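You operate a simulated robot arm through the tools that you are given. There is no shell and no other tool. Be economical: measure what you need, move in short steps, check, and stop when the job is done.

The job below is to be done with a simulated two-armed robot. You get a single attempt, and the scene is never put back.

## Task
On the open top of the cabinet table, fold the striped cloth in half, so that it is half as long.

The check looks at the end state, three seconds after you hand in, the way a careful person would. Anything else that was tipped, shoved, dropped, spilled or broken makes it a failure. Flat cloth is picked up by pressing the open fingertips on it (5 to 10 N) and closing them slowly along it; thin cloth reads only 2 to 8 mm in the jaws.

## Robot
Two 7-joint arms with two-finger parallel grippers on one trunk, on a base that drives. Base frame: it is fixed to the floor where the robot stands at the start and does not move with it; the origin is under the middle of the robot, x ahead of it, y to its left, z up. Units: m, degrees, N and s.
The left shoulder is at the start at [0.07, 0.163, 1.145], the right one opposite. Places, roughly: open top of the cabinet table [0.7, 0.2, 0.9]. Payload 3.43 kg a hand.
The TCP of each hand is the grasp point between the finger pads, 0.034 m short of the fingertips. In the tool frame z runs along the fingers and y along their closing line. The gripper opens to 0.128 m. The fingers are 0.024 m wide and 0.012 m thick; the gripper's body (0.048 by 0.13 m) begins 0.096 m behind the TCP.
Orientation is that of the tool frame in the base frame, as a unit quaternion [x, y, z, w]. With the fingers straight down and closing along the base's y, the tool's x points along the base's -x, its y along +y and its z along -z.

## Interface
- The arms move only by the tool play_rows. It takes "left_increments", "right_increments" or both (then of equal length, played together; a hand with none holds still); each is a list of rows, each a list of 7 numbers: the turn, a rotation vector about the base's x, y, z in degrees, then the shift along the base's x, y, z in m, then the finger opening in m, from 0 to 0.128. In form: [[wx, wy, wz, dx, dy, dz, claw], ...]. A call has 1 to 8 rows; each row shifts and turns the commanded pose from where the row before left it. Each row takes 0.2 s and may step no farther than 0.05 m and 8.6 degrees from the row before; otherwise, or with a gripper value out of range, the whole call is refused. Where a pose cannot be reached the arm comes as near as it can. A force on the tool above 40 N (or 10 N above the force at the start of the call, whichever is more), or a blocked arm, ends the call early, and 0.2 s more pass. The fingers move at their own pace (about 0.153 m/s each) and stop on an object; they squeeze with about 36 N. The grip force told is the motor's: it shows also when the fingers shut on nothing. Time passes only in rows, and 0.2 s behind the last, so rows that do not move let the fingers close. It gives the time, the measured TCP pose, the force on the tool (base axes), the opening and the grip force at its end, in the units of the frame above (readings bear some noise).
- Cameras (640 x 400 px; columns grow to the right, rows downward): "scene" is now at [0.1292, 0.0331, 1.3676]; the picture's right is [0.38, -0.92, -0.00], its down [-0.57, -0.24, -0.79] and it looks along [0.73, 0.30, -0.62] (base axes); focal length 214 px, centre (320, 200). "left" rides on the left gripper at [0.076, 0.011, -0.16] in its tool frame; the picture's right is [-0.15, 0.99, 0.00], its down [-0.88, -0.13, -0.46] and it looks along [-0.45, -0.07, 0.89] (tool axes); focal length 234 px, centre (320, 200). "right" rides on the right gripper at [0.076, -0.011, -0.16] in its tool frame; the picture's right is [0.15, 0.99, 0.00], its down [-0.88, 0.13, -0.46] and it looks along [-0.45, 0.07, 0.89] (tool axes); focal length 234 px, centre (320, 200). There is no depth. A picture from a camera that has moved, and an enlarged one, comes with that camera's place and axes in the base frame and with its lens.
- grab_frame(camera): a new picture of that camera. It takes no simulated time.
- lift_body(by): slides the trunk up (or, below 0, down) by that many m; the arms and the scene camera ride with it, the base frame stays. It gives what a move gives, with no picture.
- base_move(legs): drives the robot by 1 to 6 legs, each [ahead, left, turn to the left] in m, m and degrees, along the robot's own axes; the way and the turn of a leg run together, so that a leg with both is an arc; at most 1.5 m and 180 degrees a leg. The arms and the cameras ride along, it lands a little off, and it stops where it bumps. It gives what a move gives.
- head_to(pan, tilt): turns the head with the scene camera to pan (to the left, within 86 degrees either way) and tilt (down, from -29 to 69), counted from straight ahead of the robot. It gives what a move gives.
- inspect(camera, box): a new picture of the part [left, top, right, bottom] of that camera's present view, enlarged. It takes no simulated time.
- finish_job(): hands the job in; it is judged then, once.

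Go step by step. Nothing tells you exact positions but the pictures and the camera data: compare them with the known pose of the tool, close in by small moves and look again before you grip or let go. The budget is 120 turns and 108 pictures, counting those below and the enlarged ones. Unless the task says otherwise, let go and move clear before handing in, and close with one line.

The tools are called after ">>>" as a command line: name --argument value ..., lists and objects as JSON in quotes. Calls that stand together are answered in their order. play_rows: Moves the arms, as the interface text tells. Its arguments: {"type":"object","properties":{"left_increments":{"type":"array","items":{"type":"array","items":{"type":"number"}}},"right_increments":{"type":"array","items":{"type":"array","items":{"type":"number"}}}},"required":[]} The other tools are called the same way: lift_body (by) slides the trunk up or down; base_move (legs) drives the base; head_to (pan, tilt) turns the head that bears the scene camera; grab_frame (camera) takes a picture; inspect (camera, box) takes an enlarged picture of a part of a camera's view; finish_job () hands the job in.

At the start:

```text
clock: 0.0
left_position: [0.6581, 0.3066, 1.073]
left_orientation: [0.0, 1.0, 0.001, 0.001]
left_contact_force: [1.2, 0.2, -0.2]
left_opening: 0.128
left_finger_force: 0.0
right_position: [0.6462, -0.3214, 1.0135]
right_orientation: [0.0, 1.0, 0.0, 0.0]
right_contact_force: [0.7, 0.1, -0.5]
right_opening: 0.1279
right_finger_force: 0.0
trunk travel left (down, up): [-0.625, 0.315]
robot x, y, heading: [-0.0011, -0.0013, -0.1]
head pan, tilt: [22.6, 38.1]
```

scene: 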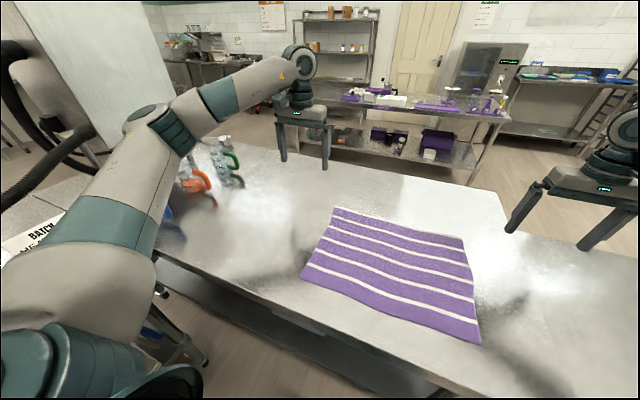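
right: 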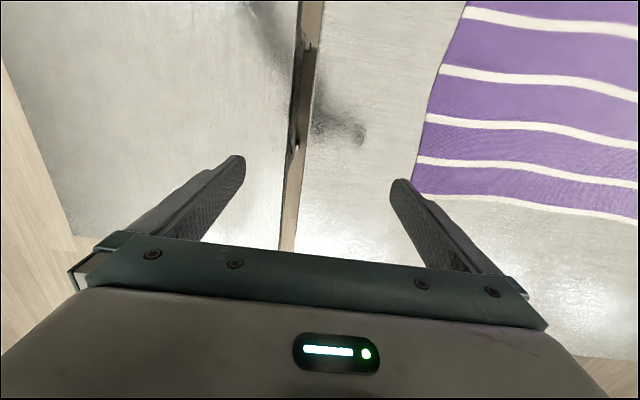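
left: 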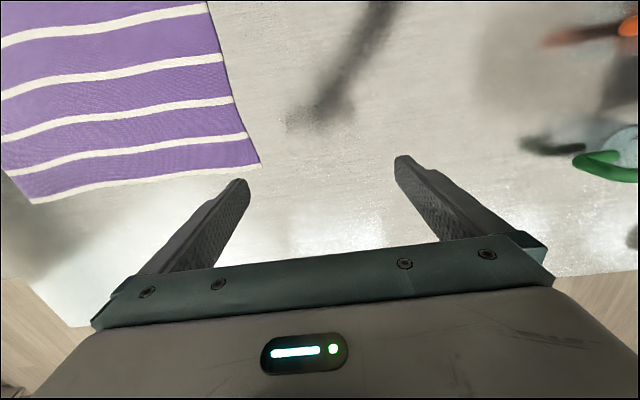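

The striped cloth lies at about x 0.42–0.75, y −0.22–0.22, with its long side along y. I plan to carry the left (y≈0.21) edge over onto the right edge with both hands, so first I move the base right and turn it a little left so both hands can reach that edge.

>>> base_move --legs '[[0, -0.2, 0], [0, 0, 18]]'

>>> head_to --pan 5 --tilt 45

>>> grab_frame --camera "scene"

```text
clock: 2.6
left_position: [0.5289, 0.2936, 1.0726]
left_orientation: [-0.159, 0.987, 0.0, 0.0]
left_contact_force: [-0.8, -0.3, -0.7]
left_opening: 0.1282
left_finger_force: 0.0
right_position: [0.7143, -0.306, 1.0137]
right_orientation: [-0.158, 0.987, 0.0, 0.0]
right_contact_force: [-0.3, 0.4, -1.0]
right_opening: 0.1281
right_finger_force: 0.1
trunk travel left (down, up): [-0.625, 0.315]
robot x, y, heading: [-0.0006, -0.202, 18.5]
head pan, tilt: [22.6, 38.1]
```

```text
clock: 3.4
left_position: [0.5287, 0.2943, 1.0732]
left_orientation: [-0.158, 0.987, -0.001, 0.0]
left_contact_force: [0.1, 0.0, -0.1]
left_opening: 0.1279
left_finger_force: 0.0
right_position: [0.7145, -0.3065, 1.0142]
right_orientation: [-0.158, 0.987, 0.0, -0.001]
right_contact_force: [0.0, -0.2, -0.4]
right_opening: 0.128
right_finger_force: 0.0
trunk travel left (down, up): [-0.625, 0.315]
robot x, y, heading: [0.0018, -0.202, 18.2]
head pan, tilt: [5.0, 45.0]
```

```text
104 pictures are left
camera scene: at [0.122, -0.1556, 1.3576], right [0.39, -0.92, 0.0], down [-0.65, -0.28, -0.71], along [0.65, 0.28, -0.71], focal length 214 px, centre (320, 200)
```

scene: 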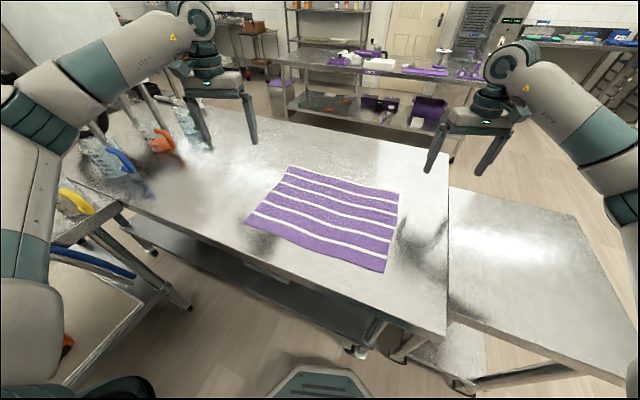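

With the views combined the table top is at z≈0.88. The cloth corners are near (0.685, 0.205), (0.69, −0.195), (0.398, −0.20) and (0.395, 0.193), so it is 0.40 long in y. I bring both hands square and above the left edge.

>>> play_rows --left_increments '[[0, 0, -6, -0.025, -0.02, 0, 0.128], [0, 0, -6, -0.025, -0.02, 0, 0.128], [0, 0, -6.3, -0.025, -0.02, 0, 0.1], [0, 0, 0, -0.025, -0.02, -0.01, 0.08], [0, 0, 0, 0, -0.02, -0.02, 0.06], [0, 0, 0, 0, 0, -0.02, 0.05], [0, 0, 0, 0, 0, 0, 0.05], [0, 0, 0, 0, 0, 0, 0.05]]' --right_increments '[[0, 0, -6, 0, 0.045, 0.01, 0.128], [0, 0, -6, -0.01, 0.045, 0.01, 0.128], [0, 0, -6.3, -0.01, 0.045, 0, 0.1], [0, 0, 0, -0.01, 0.045, 0, 0.08], [0, 0, 0, -0.01, 0.045, 0, 0.06], [0, 0, 0, -0.01, 0.045, 0, 0.05], [0, 0, 0, -0.01, 0.045, 0, 0.05], [0, 0, 0, 0, 0.045, 0, 0.05]]'

>>> grab_frame --camera "scene"

>>> grab_frame --camera "left"

```text
clock: 5.2
left_position: [0.4304, 0.1944, 1.0223]
left_orientation: [0.001, 1.0, -0.001, 0.0]
left_contact_force: [0.3, 1.3, -0.6]
left_opening: 0.05
left_finger_force: 0.0
right_position: [0.6531, 0.0594, 1.0312]
right_orientation: [0.002, 1.0, -0.001, 0.001]
right_contact_force: [0.3, 0.0, 0.2]
right_opening: 0.05
right_finger_force: 0.0
trunk travel left (down, up): [-0.625, 0.315]
robot x, y, heading: [-0.0013, -0.2025, 18.1]
head pan, tilt: [5.0, 45.0]
```

```text
103 pictures are left
camera scene: at [0.1213, -0.1528, 1.3575], right [0.39, -0.92, 0.0], down [-0.65, -0.28, -0.71], along [0.65, 0.28, -0.71], focal length 214 px, centre (320, 200)
```

scene: 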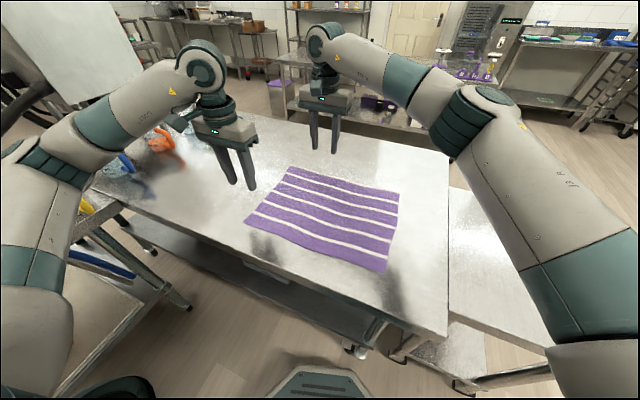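

```text
102 pictures are left
camera left: at [0.3528, 0.2063, 1.1814], right [0.15, 0.99, 0.0], down [0.88, -0.13, 0.46], along [0.45, -0.07, -0.89], focal length 234 px, centre (320, 200)
```

left: 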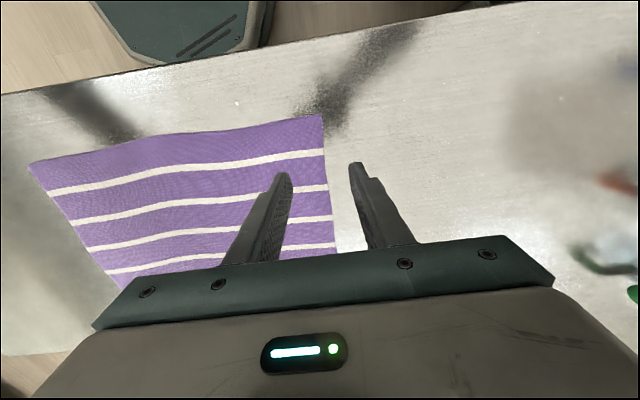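

The near-left corner is confirmed at about (0.39, 0.20). I position both hands with the fingertips straddling a strip just inside the edge, still 2–3 cm above the cloth.

>>> play_rows --left_increments '[[0, 0, 0, -0.007, -0.018, -0.03, 0.042], [0, 0, 0, 0, 0, -0.03, 0.042], [0, 0, 0, 0, 0, -0.01, 0.042], [0, 0, 0, 0, 0, 0, 0.042]]' --right_increments '[[0, 0, 0, 0.004, 0.04, -0.02, 0.042], [0, 0, 0, 0.004, 0.04, -0.02, 0.042], [0, 0, 0, 0, 0.04, -0.02, 0.042], [0, 0, 0, 0, 0.001, -0.02, 0.042]]'

>>> grab_frame --camera "left"

>>> grab_frame --camera "right"

>>> inspect --camera "scene" --box '[180, 80, 420, 280]'

```text
clock: 6.2
left_position: [0.4232, 0.1732, 0.9524]
left_orientation: [0.001, 1.0, -0.001, -0.001]
left_contact_force: [0.9, -0.2, 0.7]
left_opening: 0.042
left_finger_force: 0.0
right_position: [0.6587, 0.1536, 0.9568]
right_orientation: [0.0, 1.0, 0.001, -0.001]
right_contact_force: [0.4, 0.6, 0.0]
right_opening: 0.042
right_finger_force: 0.1
right hand out of reach, approached as far as the arm can: row 3
trunk travel left (down, up): [-0.625, 0.315]
robot x, y, heading: [0.0001, -0.2008, 18.3]
head pan, tilt: [5.0, 45.0]
```

```text
101 pictures are left
camera left: at [0.3484, 0.1845, 1.1121], right [0.15, 0.99, 0.0], down [0.88, -0.13, 0.45], along [0.45, -0.07, -0.89], focal length 234 px, centre (320, 200)
```

left: 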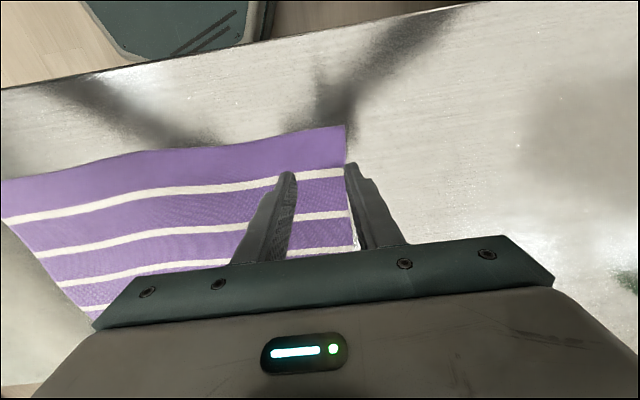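

```text
100 pictures are left
camera right: at [0.5839, 0.1434, 1.117], right [-0.14, 0.99, 0.0], down [0.88, 0.13, 0.45], along [0.45, 0.07, -0.89], focal length 234 px, centre (320, 200)
```

right: 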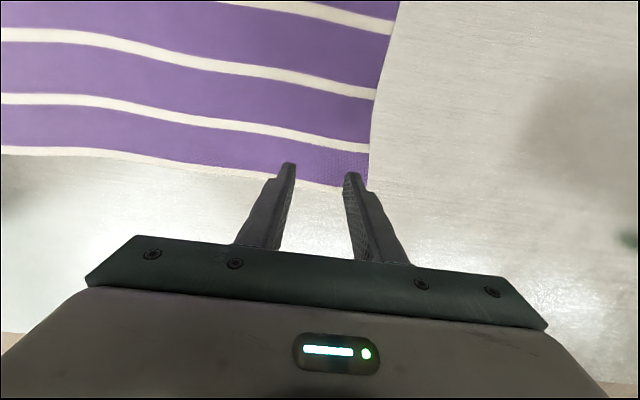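

```text
2.00 times, centred on (300, 180) of scene
camera zoom: at [0.124, -0.1565, 1.3574], right [0.39, -0.92, 0.0], down [-0.65, -0.28, -0.71], along [0.65, 0.28, -0.71], focal length 429 px, centre (360, 240)
```

zoom: 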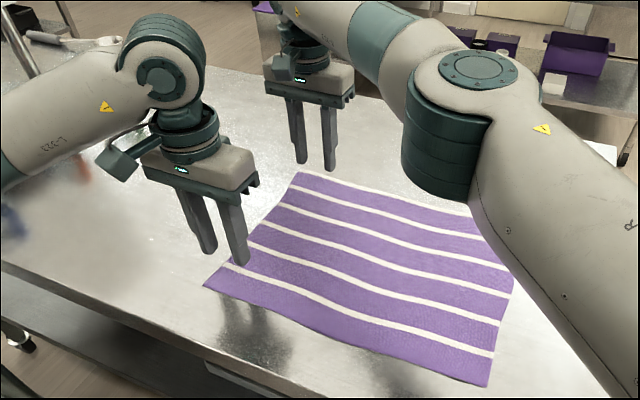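

The right hand stopped at its reach limit, about 3 cm short in y. I shift the base 6 cm in +y without going nearer the table, and the hands ride clear of the cloth.

>>> base_move --legs '[[0.018, 0.057, 0]]'

```text
clock: 7.2
left_position: [0.4221, 0.2334, 0.9534]
left_orientation: [0.001, 1.0, -0.001, 0.001]
left_contact_force: [-0.3, 0.1, 0.4]
left_opening: 0.0418
left_finger_force: 0.0
right_position: [0.6578, 0.2145, 0.958]
right_orientation: [0.001, 1.0, 0.0, 0.0]
right_contact_force: [-0.2, 0.9, -0.3]
right_opening: 0.042
right_finger_force: 0.0
trunk travel left (down, up): [-0.625, 0.315]
robot x, y, heading: [0.0011, -0.1421, 18.0]
head pan, tilt: [5.0, 45.0]
```

Now I bring both hands to the pinch strip just inside the edge and down to about 1 cm above the cloth.

>>> play_rows --left_increments '[[0, 0, 0, 0, -0.04, 0, 0.042], [0, 0, 0, 0, -0.014, -0.01, 0.042], [0, 0, 0, 0, 0, -0.01, 0.042], [0, 0, 0, 0, 0, -0.008, 0.042]]' --right_increments '[[0, 0, 0, -0.01, -0.03, 0, 0.042], [0, 0, 0, 0, 0, -0.012, 0.042], [0, 0, 0, 0, 0, -0.01, 0.042], [0, 0, 0, 0, 0, -0.01, 0.042]]'

>>> inspect --camera "left" --box '[200, 90, 440, 240]'

>>> inspect --camera "right" --box '[200, 90, 440, 240]'

```text
clock: 8.2
left_position: [0.4221, 0.1774, 0.9242]
left_orientation: [0.001, 1.0, 0.0, 0.001]
left_contact_force: [-0.5, 0.8, 0.6]
left_opening: 0.0418
left_finger_force: 0.2
right_position: [0.6473, 0.1853, 0.9261]
right_orientation: [0.001, 1.0, 0.0, 0.001]
right_contact_force: [-0.4, -0.7, 0.6]
right_opening: 0.0421
right_finger_force: 0.1
trunk travel left (down, up): [-0.625, 0.315]
robot x, y, heading: [0.0019, -0.1436, 18.2]
head pan, tilt: [5.0, 45.0]
```

```text
2.67 times, centred on (320, 165) of left
camera zoom: at [0.3454, 0.1902, 1.0839], right [0.15, 0.99, 0.0], down [0.88, -0.13, 0.46], along [0.45, -0.07, -0.89], focal length 624 px, centre (320, 293)
```

zoom: 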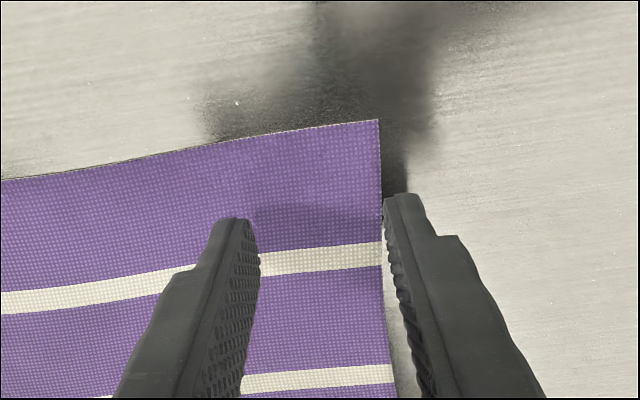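

```text
2.67 times, centred on (320, 165) of right
camera zoom: at [0.5718, 0.1742, 1.086], right [-0.14, 0.99, 0.0], down [0.88, 0.13, 0.46], along [0.45, 0.06, -0.89], focal length 624 px, centre (320, 293)
```

zoom: 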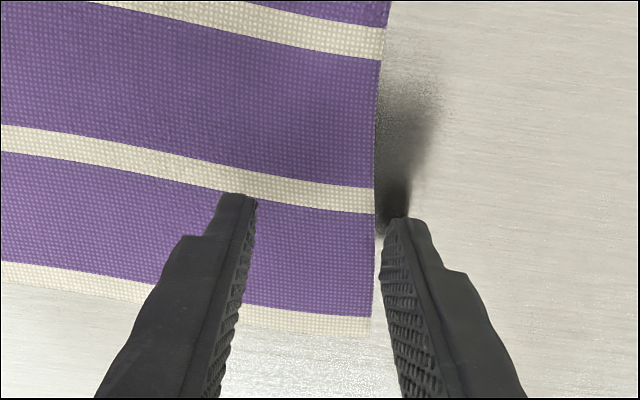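

Both outer fingers sit just off the edge, so I move each 1 cm inward and lower in millimetre steps to press.

>>> play_rows --left_increments '[[0, 0, 0, 0, -0.01, 0, 0.042], [0, 0, 0, 0, 0, -0.004, 0.042], [0, 0, 0, 0, 0, -0.002, 0.042], [0, 0, 0, 0, 0, 0, 0.042]]' --right_increments '[[0, 0, 0, 0, -0.01, 0, 0.042], [0, 0, 0, 0, 0, -0.005, 0.042], [0, 0, 0, 0, 0, -0.003, 0.042], [0, 0, 0, 0, 0, 0, 0.042]]'

```text
clock: 9.2
left_position: [0.4227, 0.1694, 0.9186]
left_orientation: [0.001, 1.0, 0.0, 0.0]
left_contact_force: [0.1, -0.5, -0.8]
left_opening: 0.0422
left_finger_force: 0.1
right_position: [0.6469, 0.1758, 0.9189]
right_orientation: [0.002, 1.0, 0.0, 0.0]
right_contact_force: [0.8, 0.4, 0.7]
right_opening: 0.0422
right_finger_force: 0.0
trunk travel left (down, up): [-0.625, 0.315]
robot x, y, heading: [-0.0005, -0.1441, 18.3]
head pan, tilt: [5.0, 45.0]
```

>>> play_rows --left_increments '[[0, 0, 0, 0, 0, -0.002, 0.042], [0, 0, 0, 0, 0, -0.001, 0.042], [0, 0, 0, 0, 0, 0, 0.042]]' --right_increments '[[0, 0, 0, 0, 0, -0.002, 0.042], [0, 0, 0, 0, 0, -0.001, 0.042], [0, 0, 0, 0, 0, 0, 0.042]]'

```text
clock: 10.0
left_position: [0.4218, 0.1692, 0.9167]
left_orientation: [0.001, 1.0, 0.0, 0.0]
left_contact_force: [0.1, -0.4, 0.6]
left_opening: 0.0418
left_finger_force: 0.0
right_position: [0.6478, 0.1742, 0.9154]
right_orientation: [0.001, 1.0, 0.0, 0.001]
right_contact_force: [-0.2, 1.3, 5.0]
right_opening: 0.042
right_finger_force: 0.1
trunk travel left (down, up): [-0.625, 0.315]
robot x, y, heading: [-0.0017, -0.1481, 18.4]
head pan, tilt: [5.0, 45.0]
```

The right hand now presses at 5 N and the left is almost touching, so I add a little more to each.

>>> play_rows --left_increments '[[0, 0, 0, 0, 0, -0.002, 0.042], [0, 0, 0, 0, 0, 0, 0.042]]' --right_increments '[[0, 0, 0, 0, 0, -0.0005, 0.042], [0, 0, 0, 0, 0, 0, 0.042]]'

```text
clock: 10.6
left_position: [0.4214, 0.1688, 0.9165]
left_orientation: [0.0, 1.0, 0.0, 0.002]
left_contact_force: [2.3, 1.6, 12.4]
left_opening: 0.0418
left_finger_force: 0.1
right_position: [0.6453, 0.1734, 0.9164]
right_orientation: [0.0, 1.0, 0.0, 0.001]
right_contact_force: [0.4, 1.2, 7.0]
right_opening: 0.0424
right_finger_force: 0.1
trunk travel left (down, up): [-0.625, 0.315]
robot x, y, heading: [-0.0014, -0.1439, 18.2]
head pan, tilt: [5.0, 45.0]
```

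The left force is slightly high, so I ease it off and then close both hands slowly.

>>> play_rows --left_increments '[[0, 0, 0, 0, 0, -0.0, 0.042], [0, 0, 0, 0, 0, 0.0008, 0.038], [0, 0, 0, 0, 0, 0, 0.033], [0, 0, 0, 0, 0, 0, 0.028], [0, 0, 0, 0, 0, 0, 0.023], [0, 0, 0, 0, 0, 0, 0.018], [0, 0, 0, 0, 0, 0, 0.014], [0, 0, 0, 0, 0, 0, 0.01]]' --right_increments '[[0, 0, 0, 0, 0, 0, 0.042], [0, 0, 0, 0, 0, 0, 0.038], [0, 0, 0, 0, 0, 0, 0.033], [0, 0, 0, 0, 0, 0, 0.028], [0, 0, 0, 0, 0, 0, 0.023], [0, 0, 0, 0, 0, 0, 0.018], [0, 0, 0, 0, 0, 0, 0.014], [0, 0, 0, 0, 0, 0, 0.01]]'

>>> inspect --camera "left" --box '[200, 90, 440, 240]'

>>> inspect --camera "right" --box '[200, 90, 440, 240]'

```text
clock: 12.4
left_position: [0.422, 0.17, 0.9159]
left_orientation: [0.001, 1.0, 0.0, 0.001]
left_contact_force: [0.9, 0.9, 0.8]
left_opening: 0.0099
left_finger_force: 0.1
right_position: [0.6459, 0.1737, 0.9158]
right_orientation: [0.0, 1.0, 0.0, 0.001]
right_contact_force: [-0.2, 0.4, 11.1]
right_opening: 0.0113
right_finger_force: 11.5
trunk travel left (down, up): [-0.625, 0.315]
robot x, y, heading: [-0.0003, -0.1435, 18.3]
head pan, tilt: [5.0, 45.0]
```

```text
2.67 times, centred on (320, 165) of left
camera zoom: at [0.3448, 0.1801, 1.0752], right [0.15, 0.99, 0.0], down [0.88, -0.13, 0.46], along [0.45, -0.07, -0.89], focal length 624 px, centre (320, 293)
```

zoom: 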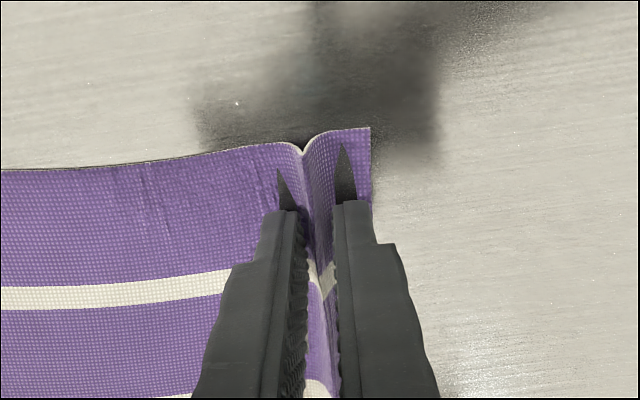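

```text
2.67 times, centred on (320, 165) of right
camera zoom: at [0.5704, 0.163, 1.0754], right [-0.14, 0.99, 0.0], down [0.88, 0.13, 0.46], along [0.45, 0.07, -0.89], focal length 624 px, centre (320, 293)
```

zoom: 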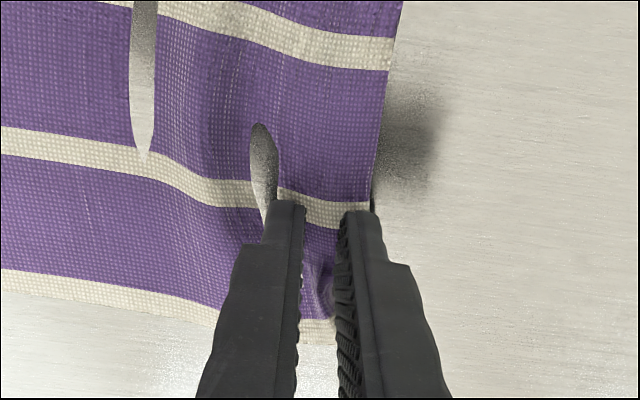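

Both grippers have gathered a ridge of cloth. I finish closing, then lift a little to test the grip.

>>> play_rows --left_increments '[[0, 0, 0, 0, 0, 0, 0.006], [0, 0, 0, 0, 0, 0, 0.003], [0, 0, 0, 0, 0, 0, 0], [0, 0, 0, 0, 0, 0, 0], [0, 0, 0, 0, 0, 0.015, 0], [0, 0, 0, 0, 0, 0.02, 0], [0, 0, 0, 0, 0, 0.02, 0]]' --right_increments '[[0, 0, 0, 0, 0, 0, 0.006], [0, 0, 0, 0, 0, 0, 0.003], [0, 0, 0, 0, 0, 0, 0], [0, 0, 0, 0, 0, 0, 0], [0, 0, 0, 0, 0, 0.015, 0], [0, 0, 0, 0, 0, 0.02, 0], [0, 0, 0, 0, 0, 0.02, 0]]'

>>> grab_frame --camera "left"

>>> grab_frame --camera "right"

>>> inspect --camera "scene" --box '[180, 80, 420, 280]'

```text
clock: 14.0
left_position: [0.4223, 0.1681, 0.9706]
left_orientation: [0.001, 1.0, 0.0, 0.0]
left_contact_force: [1.2, -0.1, -0.1]
left_opening: 0.0024
left_finger_force: 36.1
right_position: [0.6469, 0.1729, 0.9686]
right_orientation: [0.001, 1.0, 0.001, 0.0]
right_contact_force: [-1.4, 0.3, -0.1]
right_opening: 0.0023
right_finger_force: 36.5
trunk travel left (down, up): [-0.625, 0.315]
robot x, y, heading: [0.0026, -0.1481, 18.2]
head pan, tilt: [5.0, 45.0]
```

```text
94 pictures are left
camera left: at [0.3462, 0.1799, 1.1304], right [0.15, 0.99, 0.0], down [0.88, -0.13, 0.45], along [0.45, -0.07, -0.89], focal length 234 px, centre (320, 200)
```

left: 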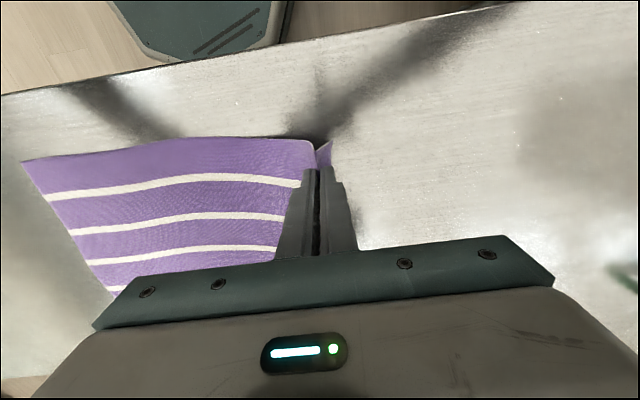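

```text
93 pictures are left
camera right: at [0.5713, 0.1621, 1.1284], right [-0.14, 0.99, 0.0], down [0.88, 0.13, 0.46], along [0.45, 0.07, -0.89], focal length 234 px, centre (320, 200)
```

right: 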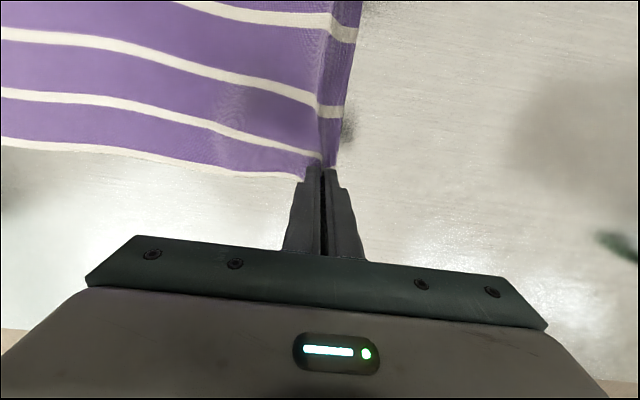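

```text
2.00 times, centred on (300, 180) of scene
camera zoom: at [0.1214, -0.097, 1.3575], right [0.39, -0.92, 0.0], down [-0.65, -0.28, -0.71], along [0.65, 0.28, -0.71], focal length 429 px, centre (360, 240)
```

zoom: 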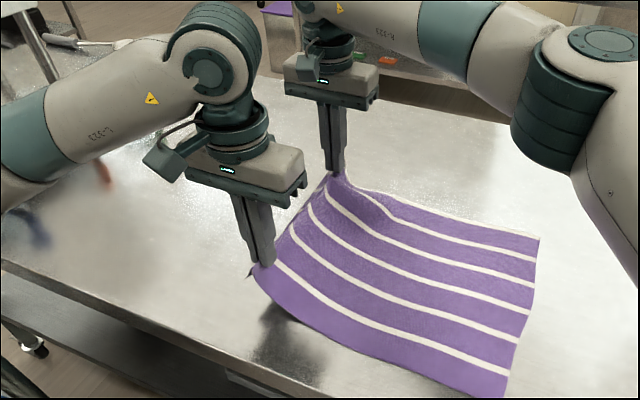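

Both hands hold the cloth, with jaws reading 2.3 mm. I carry the edge up along an arc to above the middle of the cloth, tilting the hands gradually so the edge lays out ahead.

>>> play_rows --left_increments '[[0, 0, 0, 0, -0.02, 0.028, 0], [0, 0, 0, 0, -0.02, 0.025, 0], [0, 0, 0, 0, -0.02, 0.018, 0], [4, 0, 0, 0, -0.02, 0.012, 0], [4, 0, 0, 0, -0.025, 0.01, 0], [4, 0, 0, 0, -0.025, 0.007, 0], [4, 0, 0, 0, -0.02, 0, 0], [4, 0, 0, 0, -0.02, 0, 0]]' --right_increments '[[0, 0, 0, 0, -0.02, 0.028, 0], [0, 0, 0, 0, -0.02, 0.025, 0], [0, 0, 0, 0, -0.02, 0.018, 0], [4, 0, 0, 0, -0.02, 0.012, 0], [4, 0, 0, 0, -0.025, 0.01, 0], [4, 0, 0, 0, -0.025, 0.007, 0], [4, 0, 0, 0, -0.02, 0, 0], [4, 0, 0, 0, -0.02, 0, 0]]'

>>> grab_frame --camera "scene"

```text
clock: 15.8
left_position: [0.4234, -0.0035, 1.072]
left_orientation: [0.001, 0.984, 0.176, 0.0]
left_contact_force: [0.5, -0.7, -1.1]
left_opening: 0.0026
left_finger_force: 35.7
right_position: [0.6468, 0.0023, 1.0688]
right_orientation: [0.001, 0.984, 0.176, 0.0]
right_contact_force: [-0.6, -1.2, -0.8]
right_opening: 0.002
right_finger_force: 36.7
trunk travel left (down, up): [-0.625, 0.315]
robot x, y, heading: [-0.0031, -0.1458, 18.3]
head pan, tilt: [5.0, 45.0]
```

```text
91 pictures are left
camera scene: at [0.1217, -0.1002, 1.3577], right [0.39, -0.92, 0.0], down [-0.65, -0.28, -0.71], along [0.65, 0.28, -0.71], focal length 214 px, centre (320, 200)
```

scene: 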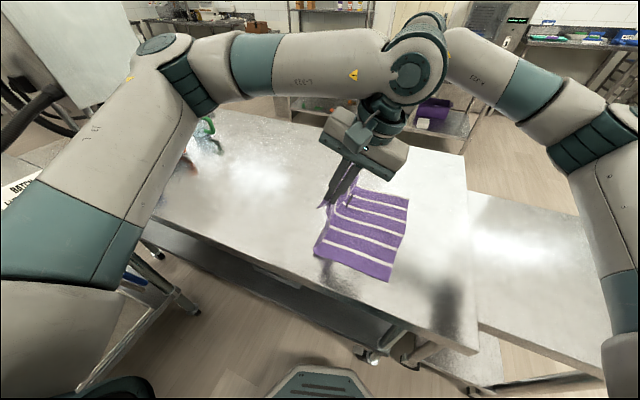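

The fold is progressing well and the arms are clear of each other. I continue past the middle and start descending.

>>> play_rows --left_increments '[[3, 0, 0, 0, -0.02, -0.003, 0], [3, 0, 0, 0, -0.02, -0.006, 0], [3, 0, 0, 0, -0.02, -0.01, 0], [3, 0, 0, 0, -0.02, -0.012, 0], [3, 0, 0, 0, -0.02, -0.016, 0], [0, 0, 0, 0, 0, 0, 0]]' --right_increments '[[3, 0, 0, 0, -0.02, -0.003, 0], [3, 0, 0, 0, -0.02, -0.006, 0], [3, 0, 0, 0, -0.02, -0.01, 0], [3, 0, 0, 0, -0.02, -0.012, 0], [3, 0, 0, 0, -0.02, -0.016, 0], [0, 0, 0, 0, 0, 0, 0]]'

>>> grab_frame --camera "scene"

>>> grab_frame --camera "left"

>>> grab_frame --camera "right"

```text
clock: 17.2
left_position: [0.4233, -0.0999, 1.0231]
left_orientation: [0.0, 0.954, 0.3, 0.0]
left_contact_force: [3.7, 0.1, 0.3]
left_opening: 0.0025
left_finger_force: 35.7
right_position: [0.6486, -0.094, 1.0221]
right_orientation: [0.001, 0.954, 0.301, 0.0]
right_contact_force: [-3.1, -0.2, 1.0]
right_opening: 0.0023
right_finger_force: 36.7
trunk travel left (down, up): [-0.625, 0.315]
robot x, y, heading: [-0.0019, -0.1416, 18.3]
head pan, tilt: [5.0, 45.0]
```

```text
90 pictures are left
camera scene: at [0.1212, -0.095, 1.3576], right [0.39, -0.92, 0.0], down [-0.65, -0.28, -0.71], along [0.65, 0.28, -0.71], focal length 214 px, centre (320, 200)
```

scene: 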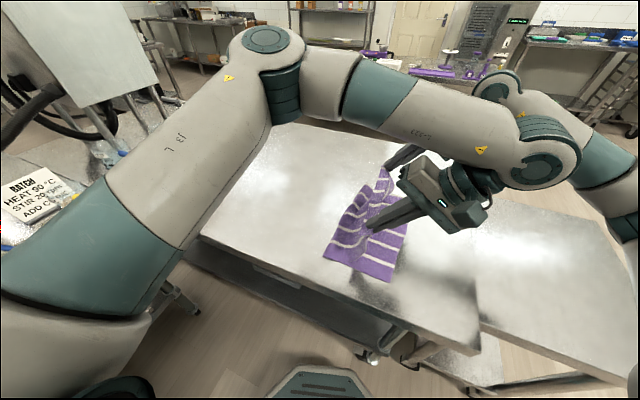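

```text
89 pictures are left
camera left: at [0.3454, -0.1828, 1.1606], right [0.15, 0.81, 0.57], down [0.88, -0.37, 0.3], along [0.45, 0.46, -0.77], focal length 234 px, centre (320, 200)
```

left: 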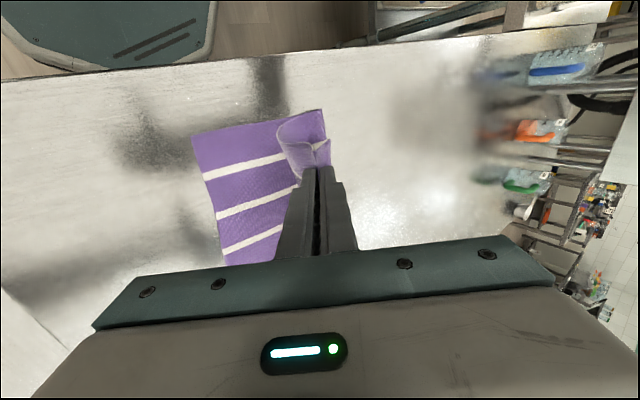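

```text
88 pictures are left
camera right: at [0.5722, -0.1942, 1.1472], right [-0.15, 0.81, 0.57], down [0.88, -0.16, 0.45], along [0.45, 0.56, -0.69], focal length 234 px, centre (320, 200)
```

right: 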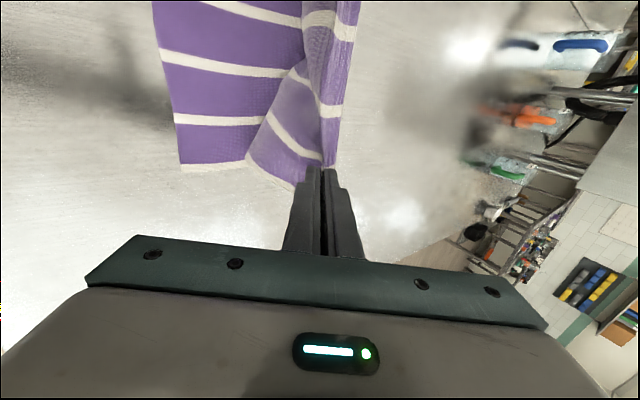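

The grips hold, but the left wrist is getting visually close to the right forearm, so I check that gap before continuing.

>>> inspect --camera "scene" --box '[380, 40, 640, 240]'

>>> head_to --pan -35 --tilt 35

>>> grab_frame --camera "scene"

```text
2.00 times, centred on (510, 140) of scene
camera zoom: at [0.1212, -0.095, 1.3576], right [0.39, -0.92, 0.0], down [-0.65, -0.28, -0.71], along [0.65, 0.28, -0.71], focal length 429 px, centre (-60, 320)
```

zoom: 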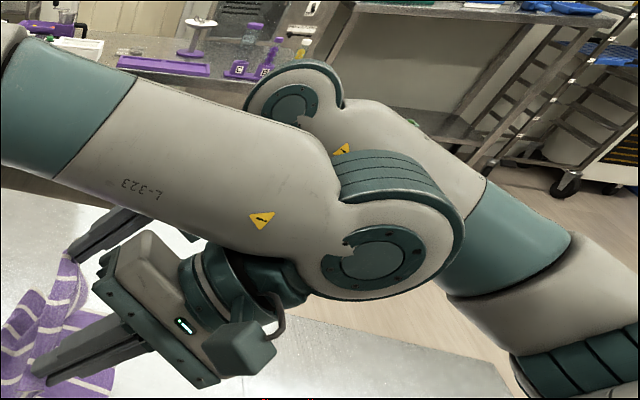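

```text
clock: 18.3
left_position: [0.4223, -0.1008, 1.0253]
left_orientation: [0.001, 0.954, 0.301, 0.0]
left_contact_force: [3.0, 0.4, 0.3]
left_opening: 0.0026
left_finger_force: 35.9
right_position: [0.6472, -0.0941, 1.0226]
right_orientation: [0.001, 0.954, 0.3, 0.0]
right_contact_force: [-2.6, 0.2, 0.1]
right_opening: 0.002
right_finger_force: 36.2
trunk travel left (down, up): [-0.625, 0.315]
robot x, y, heading: [0.0013, -0.1437, 18.1]
head pan, tilt: [-35.0, 35.0]
```

```text
86 pictures are left
camera scene: at [0.1311, -0.1542, 1.3724], right [-0.29, -0.96, 0.0], down [-0.55, 0.17, -0.82], along [0.78, -0.24, -0.57], focal length 214 px, centre (320, 200)
```

scene: 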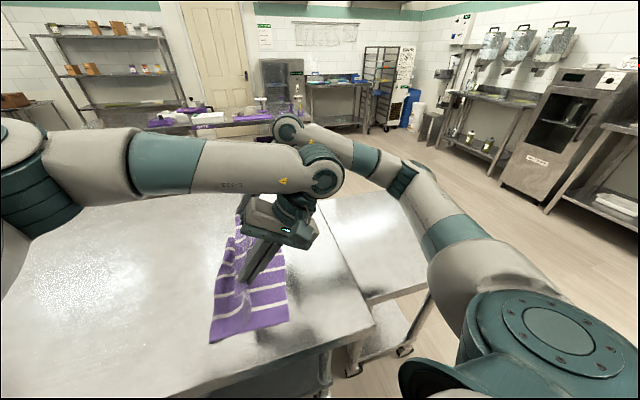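

Clearance between left wrist and right forearm would get tight, so I un-tilt the left hand while continuing and keep the right one tilted.

>>> play_rows --left_increments '[[-5, 0, 0, 0, -0.006, -0.008, 0], [-5, 0, 0, 0, -0.01, -0.01, 0], [-5, 0, 0, 0, -0.012, -0.012, 0], [-5, 0, 0, 0, -0.012, -0.014, 0], [-5, 0, 0, 0, -0.012, -0.016, 0], [0, 0, 0, 0, 0, 0, 0]]' --right_increments '[[0, 0, 0, 0, -0.012, -0.008, 0], [0, 0, 0, 0, -0.014, -0.01, 0], [0, 0, 0, 0, -0.014, -0.012, 0], [0, 0, 0, 0, -0.014, -0.014, 0], [0, 0, 0, 0, -0.014, -0.016, 0], [0, 0, 0, 0, 0, 0, 0]]'

>>> grab_frame --camera "scene"

>>> grab_frame --camera "left"

>>> grab_frame --camera "right"

```text
clock: 19.7
left_position: [0.4209, -0.1538, 0.9619]
left_orientation: [0.001, 0.996, 0.086, 0.0]
left_contact_force: [2.1, 0.0, 0.5]
left_opening: 0.0026
left_finger_force: 35.9
right_position: [0.6465, -0.1629, 0.9624]
right_orientation: [0.001, 0.954, 0.301, 0.0]
right_contact_force: [-1.6, 0.3, -1.3]
right_opening: 0.0022
right_finger_force: 36.0
trunk travel left (down, up): [-0.625, 0.315]
robot x, y, heading: [0.0022, -0.1432, 18.4]
head pan, tilt: [-35.0, 35.0]
```

```text
85 pictures are left
camera scene: at [0.1308, -0.1542, 1.3724], right [-0.29, -0.96, 0.0], down [-0.55, 0.17, -0.82], along [0.78, -0.24, -0.57], focal length 214 px, centre (320, 200)
```

scene: 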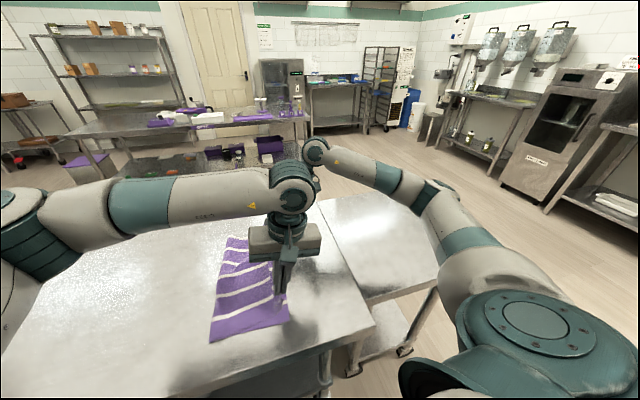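

```text
84 pictures are left
camera left: at [0.3449, -0.169, 1.1218], right [0.15, 0.97, 0.17], down [0.88, -0.21, 0.43], along [0.45, 0.09, -0.89], focal length 234 px, centre (320, 200)
```

left: 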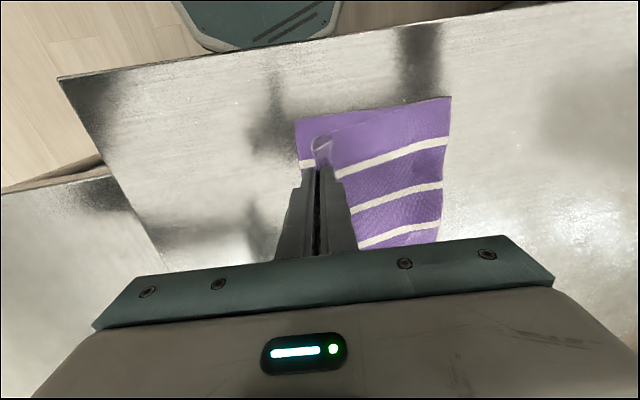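

```text
83 pictures are left
camera right: at [0.5714, -0.2635, 1.0865], right [-0.14, 0.81, 0.57], down [0.88, -0.16, 0.45], along [0.45, 0.56, -0.69], focal length 234 px, centre (320, 200)
```

right: 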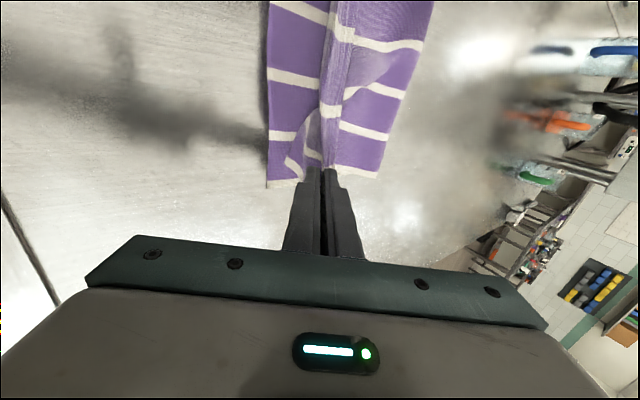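

The lower layer has slipped a little and its free edge is now at about y −0.158 near and −0.168 far, with the fold at y≈0.01. The upper edge should land over that, so I descend with a slight move back and keep the slack going into the fold.

>>> play_rows --left_increments '[[0, 0, 0, -0.005, 0.004, -0.009, 0], [0, 0, 0, -0.005, 0.004, -0.009, 0], [0, 0, 0, -0.003, 0.004, -0.009, 0], [0, 0, 0, 0, 0.003, -0.008, 0], [0, 0, 0, 0, 0, 0, 0]]' --right_increments '[[0, 0, 0, -0.002, 0.002, -0.01, 0], [0, 0, 0, 0, 0.002, -0.011, 0], [0, 0, 0, 0, 0.002, -0.01, 0], [0, 0, 0, 0, 0, -0.008, 0], [0, 0, 0, 0, 0, 0, 0]]'

>>> grab_frame --camera "scene"

>>> grab_frame --camera "left"

>>> grab_frame --camera "right"

```text
clock: 20.9
left_position: [0.4098, -0.1385, 0.9284]
left_orientation: [0.0, 0.996, 0.088, 0.001]
left_contact_force: [18.0, -0.1, 0.3]
left_opening: 0.0023
left_finger_force: 35.3
right_position: [0.6428, -0.1583, 0.9236]
right_orientation: [-0.001, 0.954, 0.301, -0.001]
right_contact_force: [-17.7, 0.8, 0.2]
right_opening: 0.0019
right_finger_force: 36.2
trunk travel left (down, up): [-0.625, 0.315]
robot x, y, heading: [-0.0045, -0.1427, 18.2]
head pan, tilt: [-35.0, 35.0]
```

```text
82 pictures are left
camera scene: at [0.1309, -0.1544, 1.3724], right [-0.29, -0.96, 0.0], down [-0.55, 0.17, -0.82], along [0.78, -0.24, -0.57], focal length 214 px, centre (320, 200)
```

scene: 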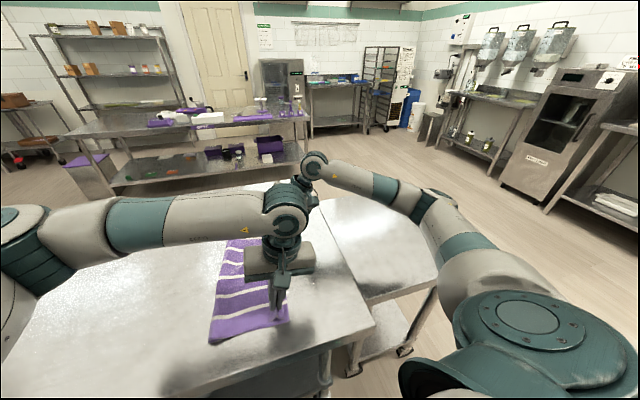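

```text
81 pictures are left
camera left: at [0.333, -0.1544, 1.087], right [0.15, 0.97, 0.17], down [0.88, -0.21, 0.43], along [0.45, 0.09, -0.89], focal length 234 px, centre (320, 200)
```

left: 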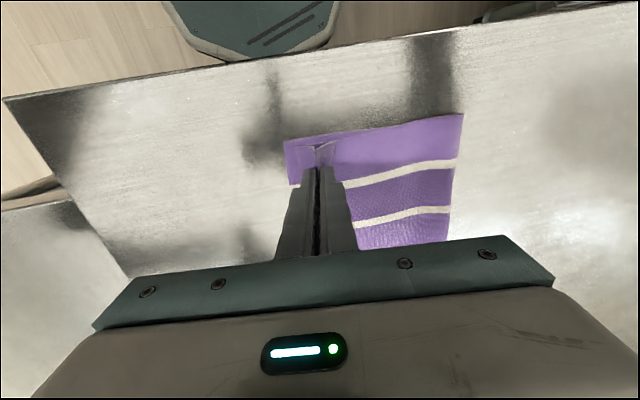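

```text
80 pictures are left
camera right: at [0.5683, -0.2581, 1.0475], right [-0.14, 0.81, 0.57], down [0.88, -0.15, 0.45], along [0.45, 0.56, -0.69], focal length 234 px, centre (320, 200)
```

right: 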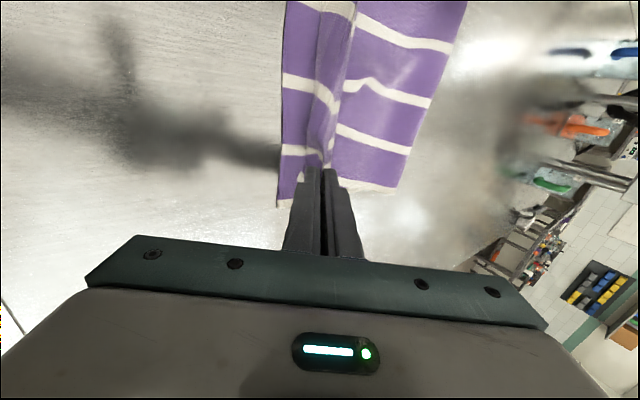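

My shift along x stretched the edge to about 18 N, so I relax that, lower the last millimetres and let go gently.

>>> play_rows --left_increments '[[0, 0, 0, 0.008, 0, -0.002, 0], [0, 0, 0, 0.004, 0, -0.002, 0], [0, 0, 0, 0, 0, -0.002, 0], [0, 0, 0, 0, 0, 0, 0.006], [0, 0, 0, 0, 0, 0, 0.012], [0, 0, 0, 0, 0, 0, 0.02], [0, 0, 0, 0, 0, 0, 0.02]]' --right_increments '[[0, 0, 0, 0, 0, -0.003, 0], [0, 0, 0, 0, 0, -0.003, 0], [0, 0, 0, 0, 0, -0.002, 0], [0, 0, 0, 0, 0, 0, 0.006], [0, 0, 0, 0, 0, 0, 0.012], [0, 0, 0, 0, 0, 0, 0.02], [0, 0, 0, 0, 0, 0, 0.02]]'

>>> grab_frame --camera "left"

>>> grab_frame --camera "right"

```text
clock: 22.5
left_position: [0.4196, -0.1377, 0.9234]
left_orientation: [0.001, 0.996, 0.087, 0.001]
left_contact_force: [0.4, -0.4, -0.5]
left_opening: 0.0197
left_finger_force: 0.1
right_position: [0.644, -0.1585, 0.9205]
right_orientation: [0.001, 0.953, 0.303, 0.003]
right_contact_force: [6.8, 1.3, 32.4]
right_opening: 0.0081
right_finger_force: 0.0
trunk travel left (down, up): [-0.625, 0.315]
robot x, y, heading: [0.0016, -0.1459, 18.5]
head pan, tilt: [-35.0, 35.0]
```

```text
79 pictures are left
camera left: at [0.3424, -0.1547, 1.0821], right [0.15, 0.97, 0.17], down [0.88, -0.21, 0.43], along [0.45, 0.09, -0.89], focal length 234 px, centre (320, 200)
```

left: 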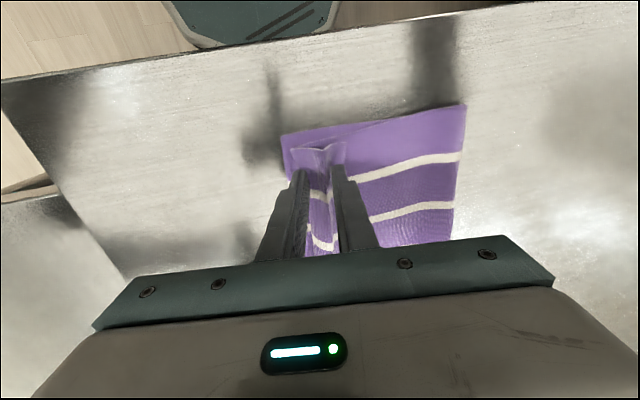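

```text
78 pictures are left
camera right: at [0.5675, -0.2583, 1.0436], right [-0.15, 0.81, 0.57], down [0.88, -0.16, 0.45], along [0.46, 0.57, -0.69], focal length 234 px, centre (320, 200)
```

right: 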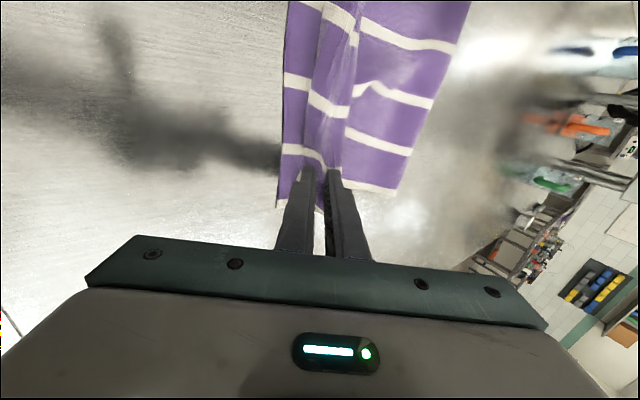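

The right lower finger presses the table as it opens, so I raise the right hand while opening, then lift both slowly clear.

>>> play_rows --left_increments '[[0, 0, 0, 0, 0, 0, 0.03], [0, 0, 0, 0, 0, 0.002, 0.035], [0, 0, 0, 0, 0, 0.01, 0.035], [0, 0, 0, 0, 0, 0.02, 0.035], [0, 0, 0, 0, 0, 0.03, 0.035], [0, 0, 0, 0, 0, 0.03, 0.035]]' --right_increments '[[0, 0, 0, 0, 0, 0.004, 0.02], [0, 0, 0, 0, 0, 0.004, 0.03], [0, 0, 0, 0, -0.007, 0.008, 0.035], [0, 0, 0, 0, -0.014, 0.018, 0.035], [0, 0, 0, 0, -0.02, 0.026, 0.035], [0, 0, 0, 0, -0.02, 0.026, 0.035]]'

>>> grab_frame --camera "left"

>>> grab_frame --camera "right"

```text
clock: 23.9
left_position: [0.4214, -0.1377, 1.0152]
left_orientation: [0.0, 0.996, 0.087, 0.0]
left_contact_force: [-0.2, -0.7, -0.4]
left_opening: 0.0348
left_finger_force: 0.0
right_position: [0.6439, -0.2191, 1.002]
right_orientation: [0.001, 0.954, 0.301, -0.001]
right_contact_force: [0.0, -0.1, 0.0]
right_opening: 0.035
right_finger_force: 0.1
trunk travel left (down, up): [-0.625, 0.315]
robot x, y, heading: [0.0011, -0.1422, 18.4]
head pan, tilt: [-35.0, 35.0]
```

```text
77 pictures are left
camera left: at [0.3457, -0.154, 1.1743], right [0.15, 0.97, 0.17], down [0.88, -0.21, 0.43], along [0.45, 0.09, -0.89], focal length 234 px, centre (320, 200)
```

left: 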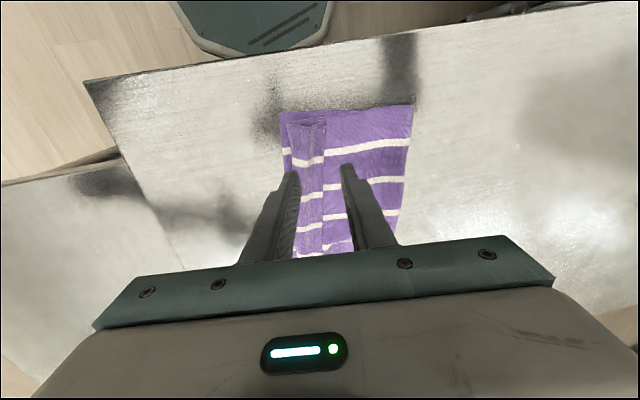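

```text
76 pictures are left
camera right: at [0.5694, -0.3205, 1.1268], right [-0.14, 0.81, 0.57], down [0.88, -0.16, 0.45], along [0.45, 0.56, -0.69], focal length 234 px, centre (320, 200)
```

right: 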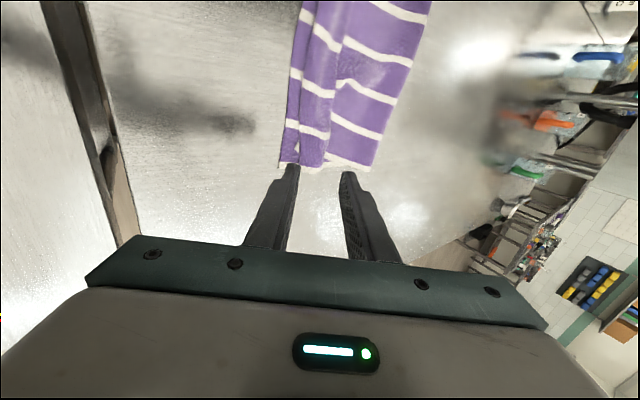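

As feared, about 4 cm of the carried edge is folded back toward +y, so it needs to be flipped outward. I take a closer look at its state.

>>> inspect --camera "left" --box '[250, 80, 450, 260]'

>>> inspect --camera "right" --box '[240, 0, 460, 200]'

>>> inspect --camera "scene" --box '[190, 220, 330, 360]'

```text
2.22 times, centred on (350, 170) of left
camera zoom: at [0.3457, -0.154, 1.1743], right [0.15, 0.97, 0.17], down [0.88, -0.21, 0.43], along [0.45, 0.09, -0.89], focal length 520 px, centre (253, 267)
```

zoom: 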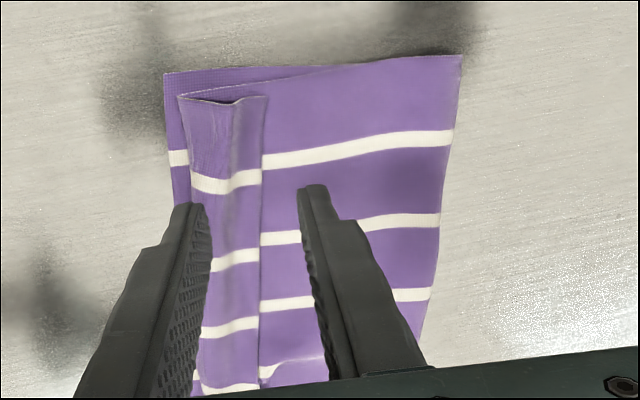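

```text
2.00 times, centred on (350, 100) of right
camera zoom: at [0.5694, -0.3205, 1.1268], right [-0.14, 0.81, 0.57], down [0.88, -0.16, 0.45], along [0.45, 0.56, -0.69], focal length 468 px, centre (260, 400)
```

zoom: 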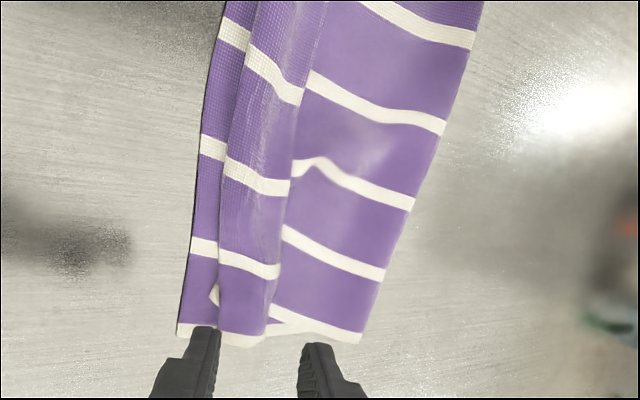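

```text
2.86 times, centred on (260, 290) of scene
camera zoom: at [0.1304, -0.1549, 1.3723], right [-0.29, -0.96, 0.0], down [-0.55, 0.17, -0.82], along [0.78, -0.24, -0.57], focal length 613 px, centre (491, -57)
```

zoom: 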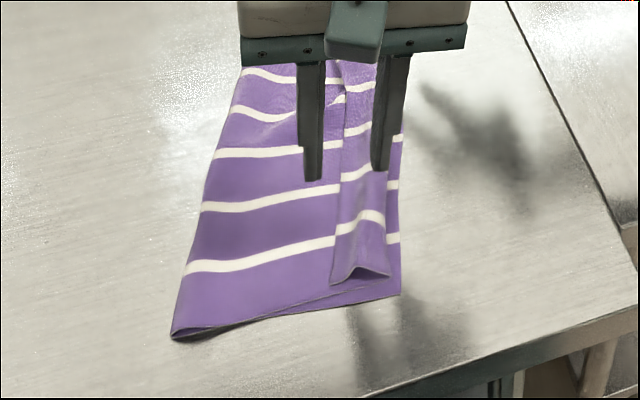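

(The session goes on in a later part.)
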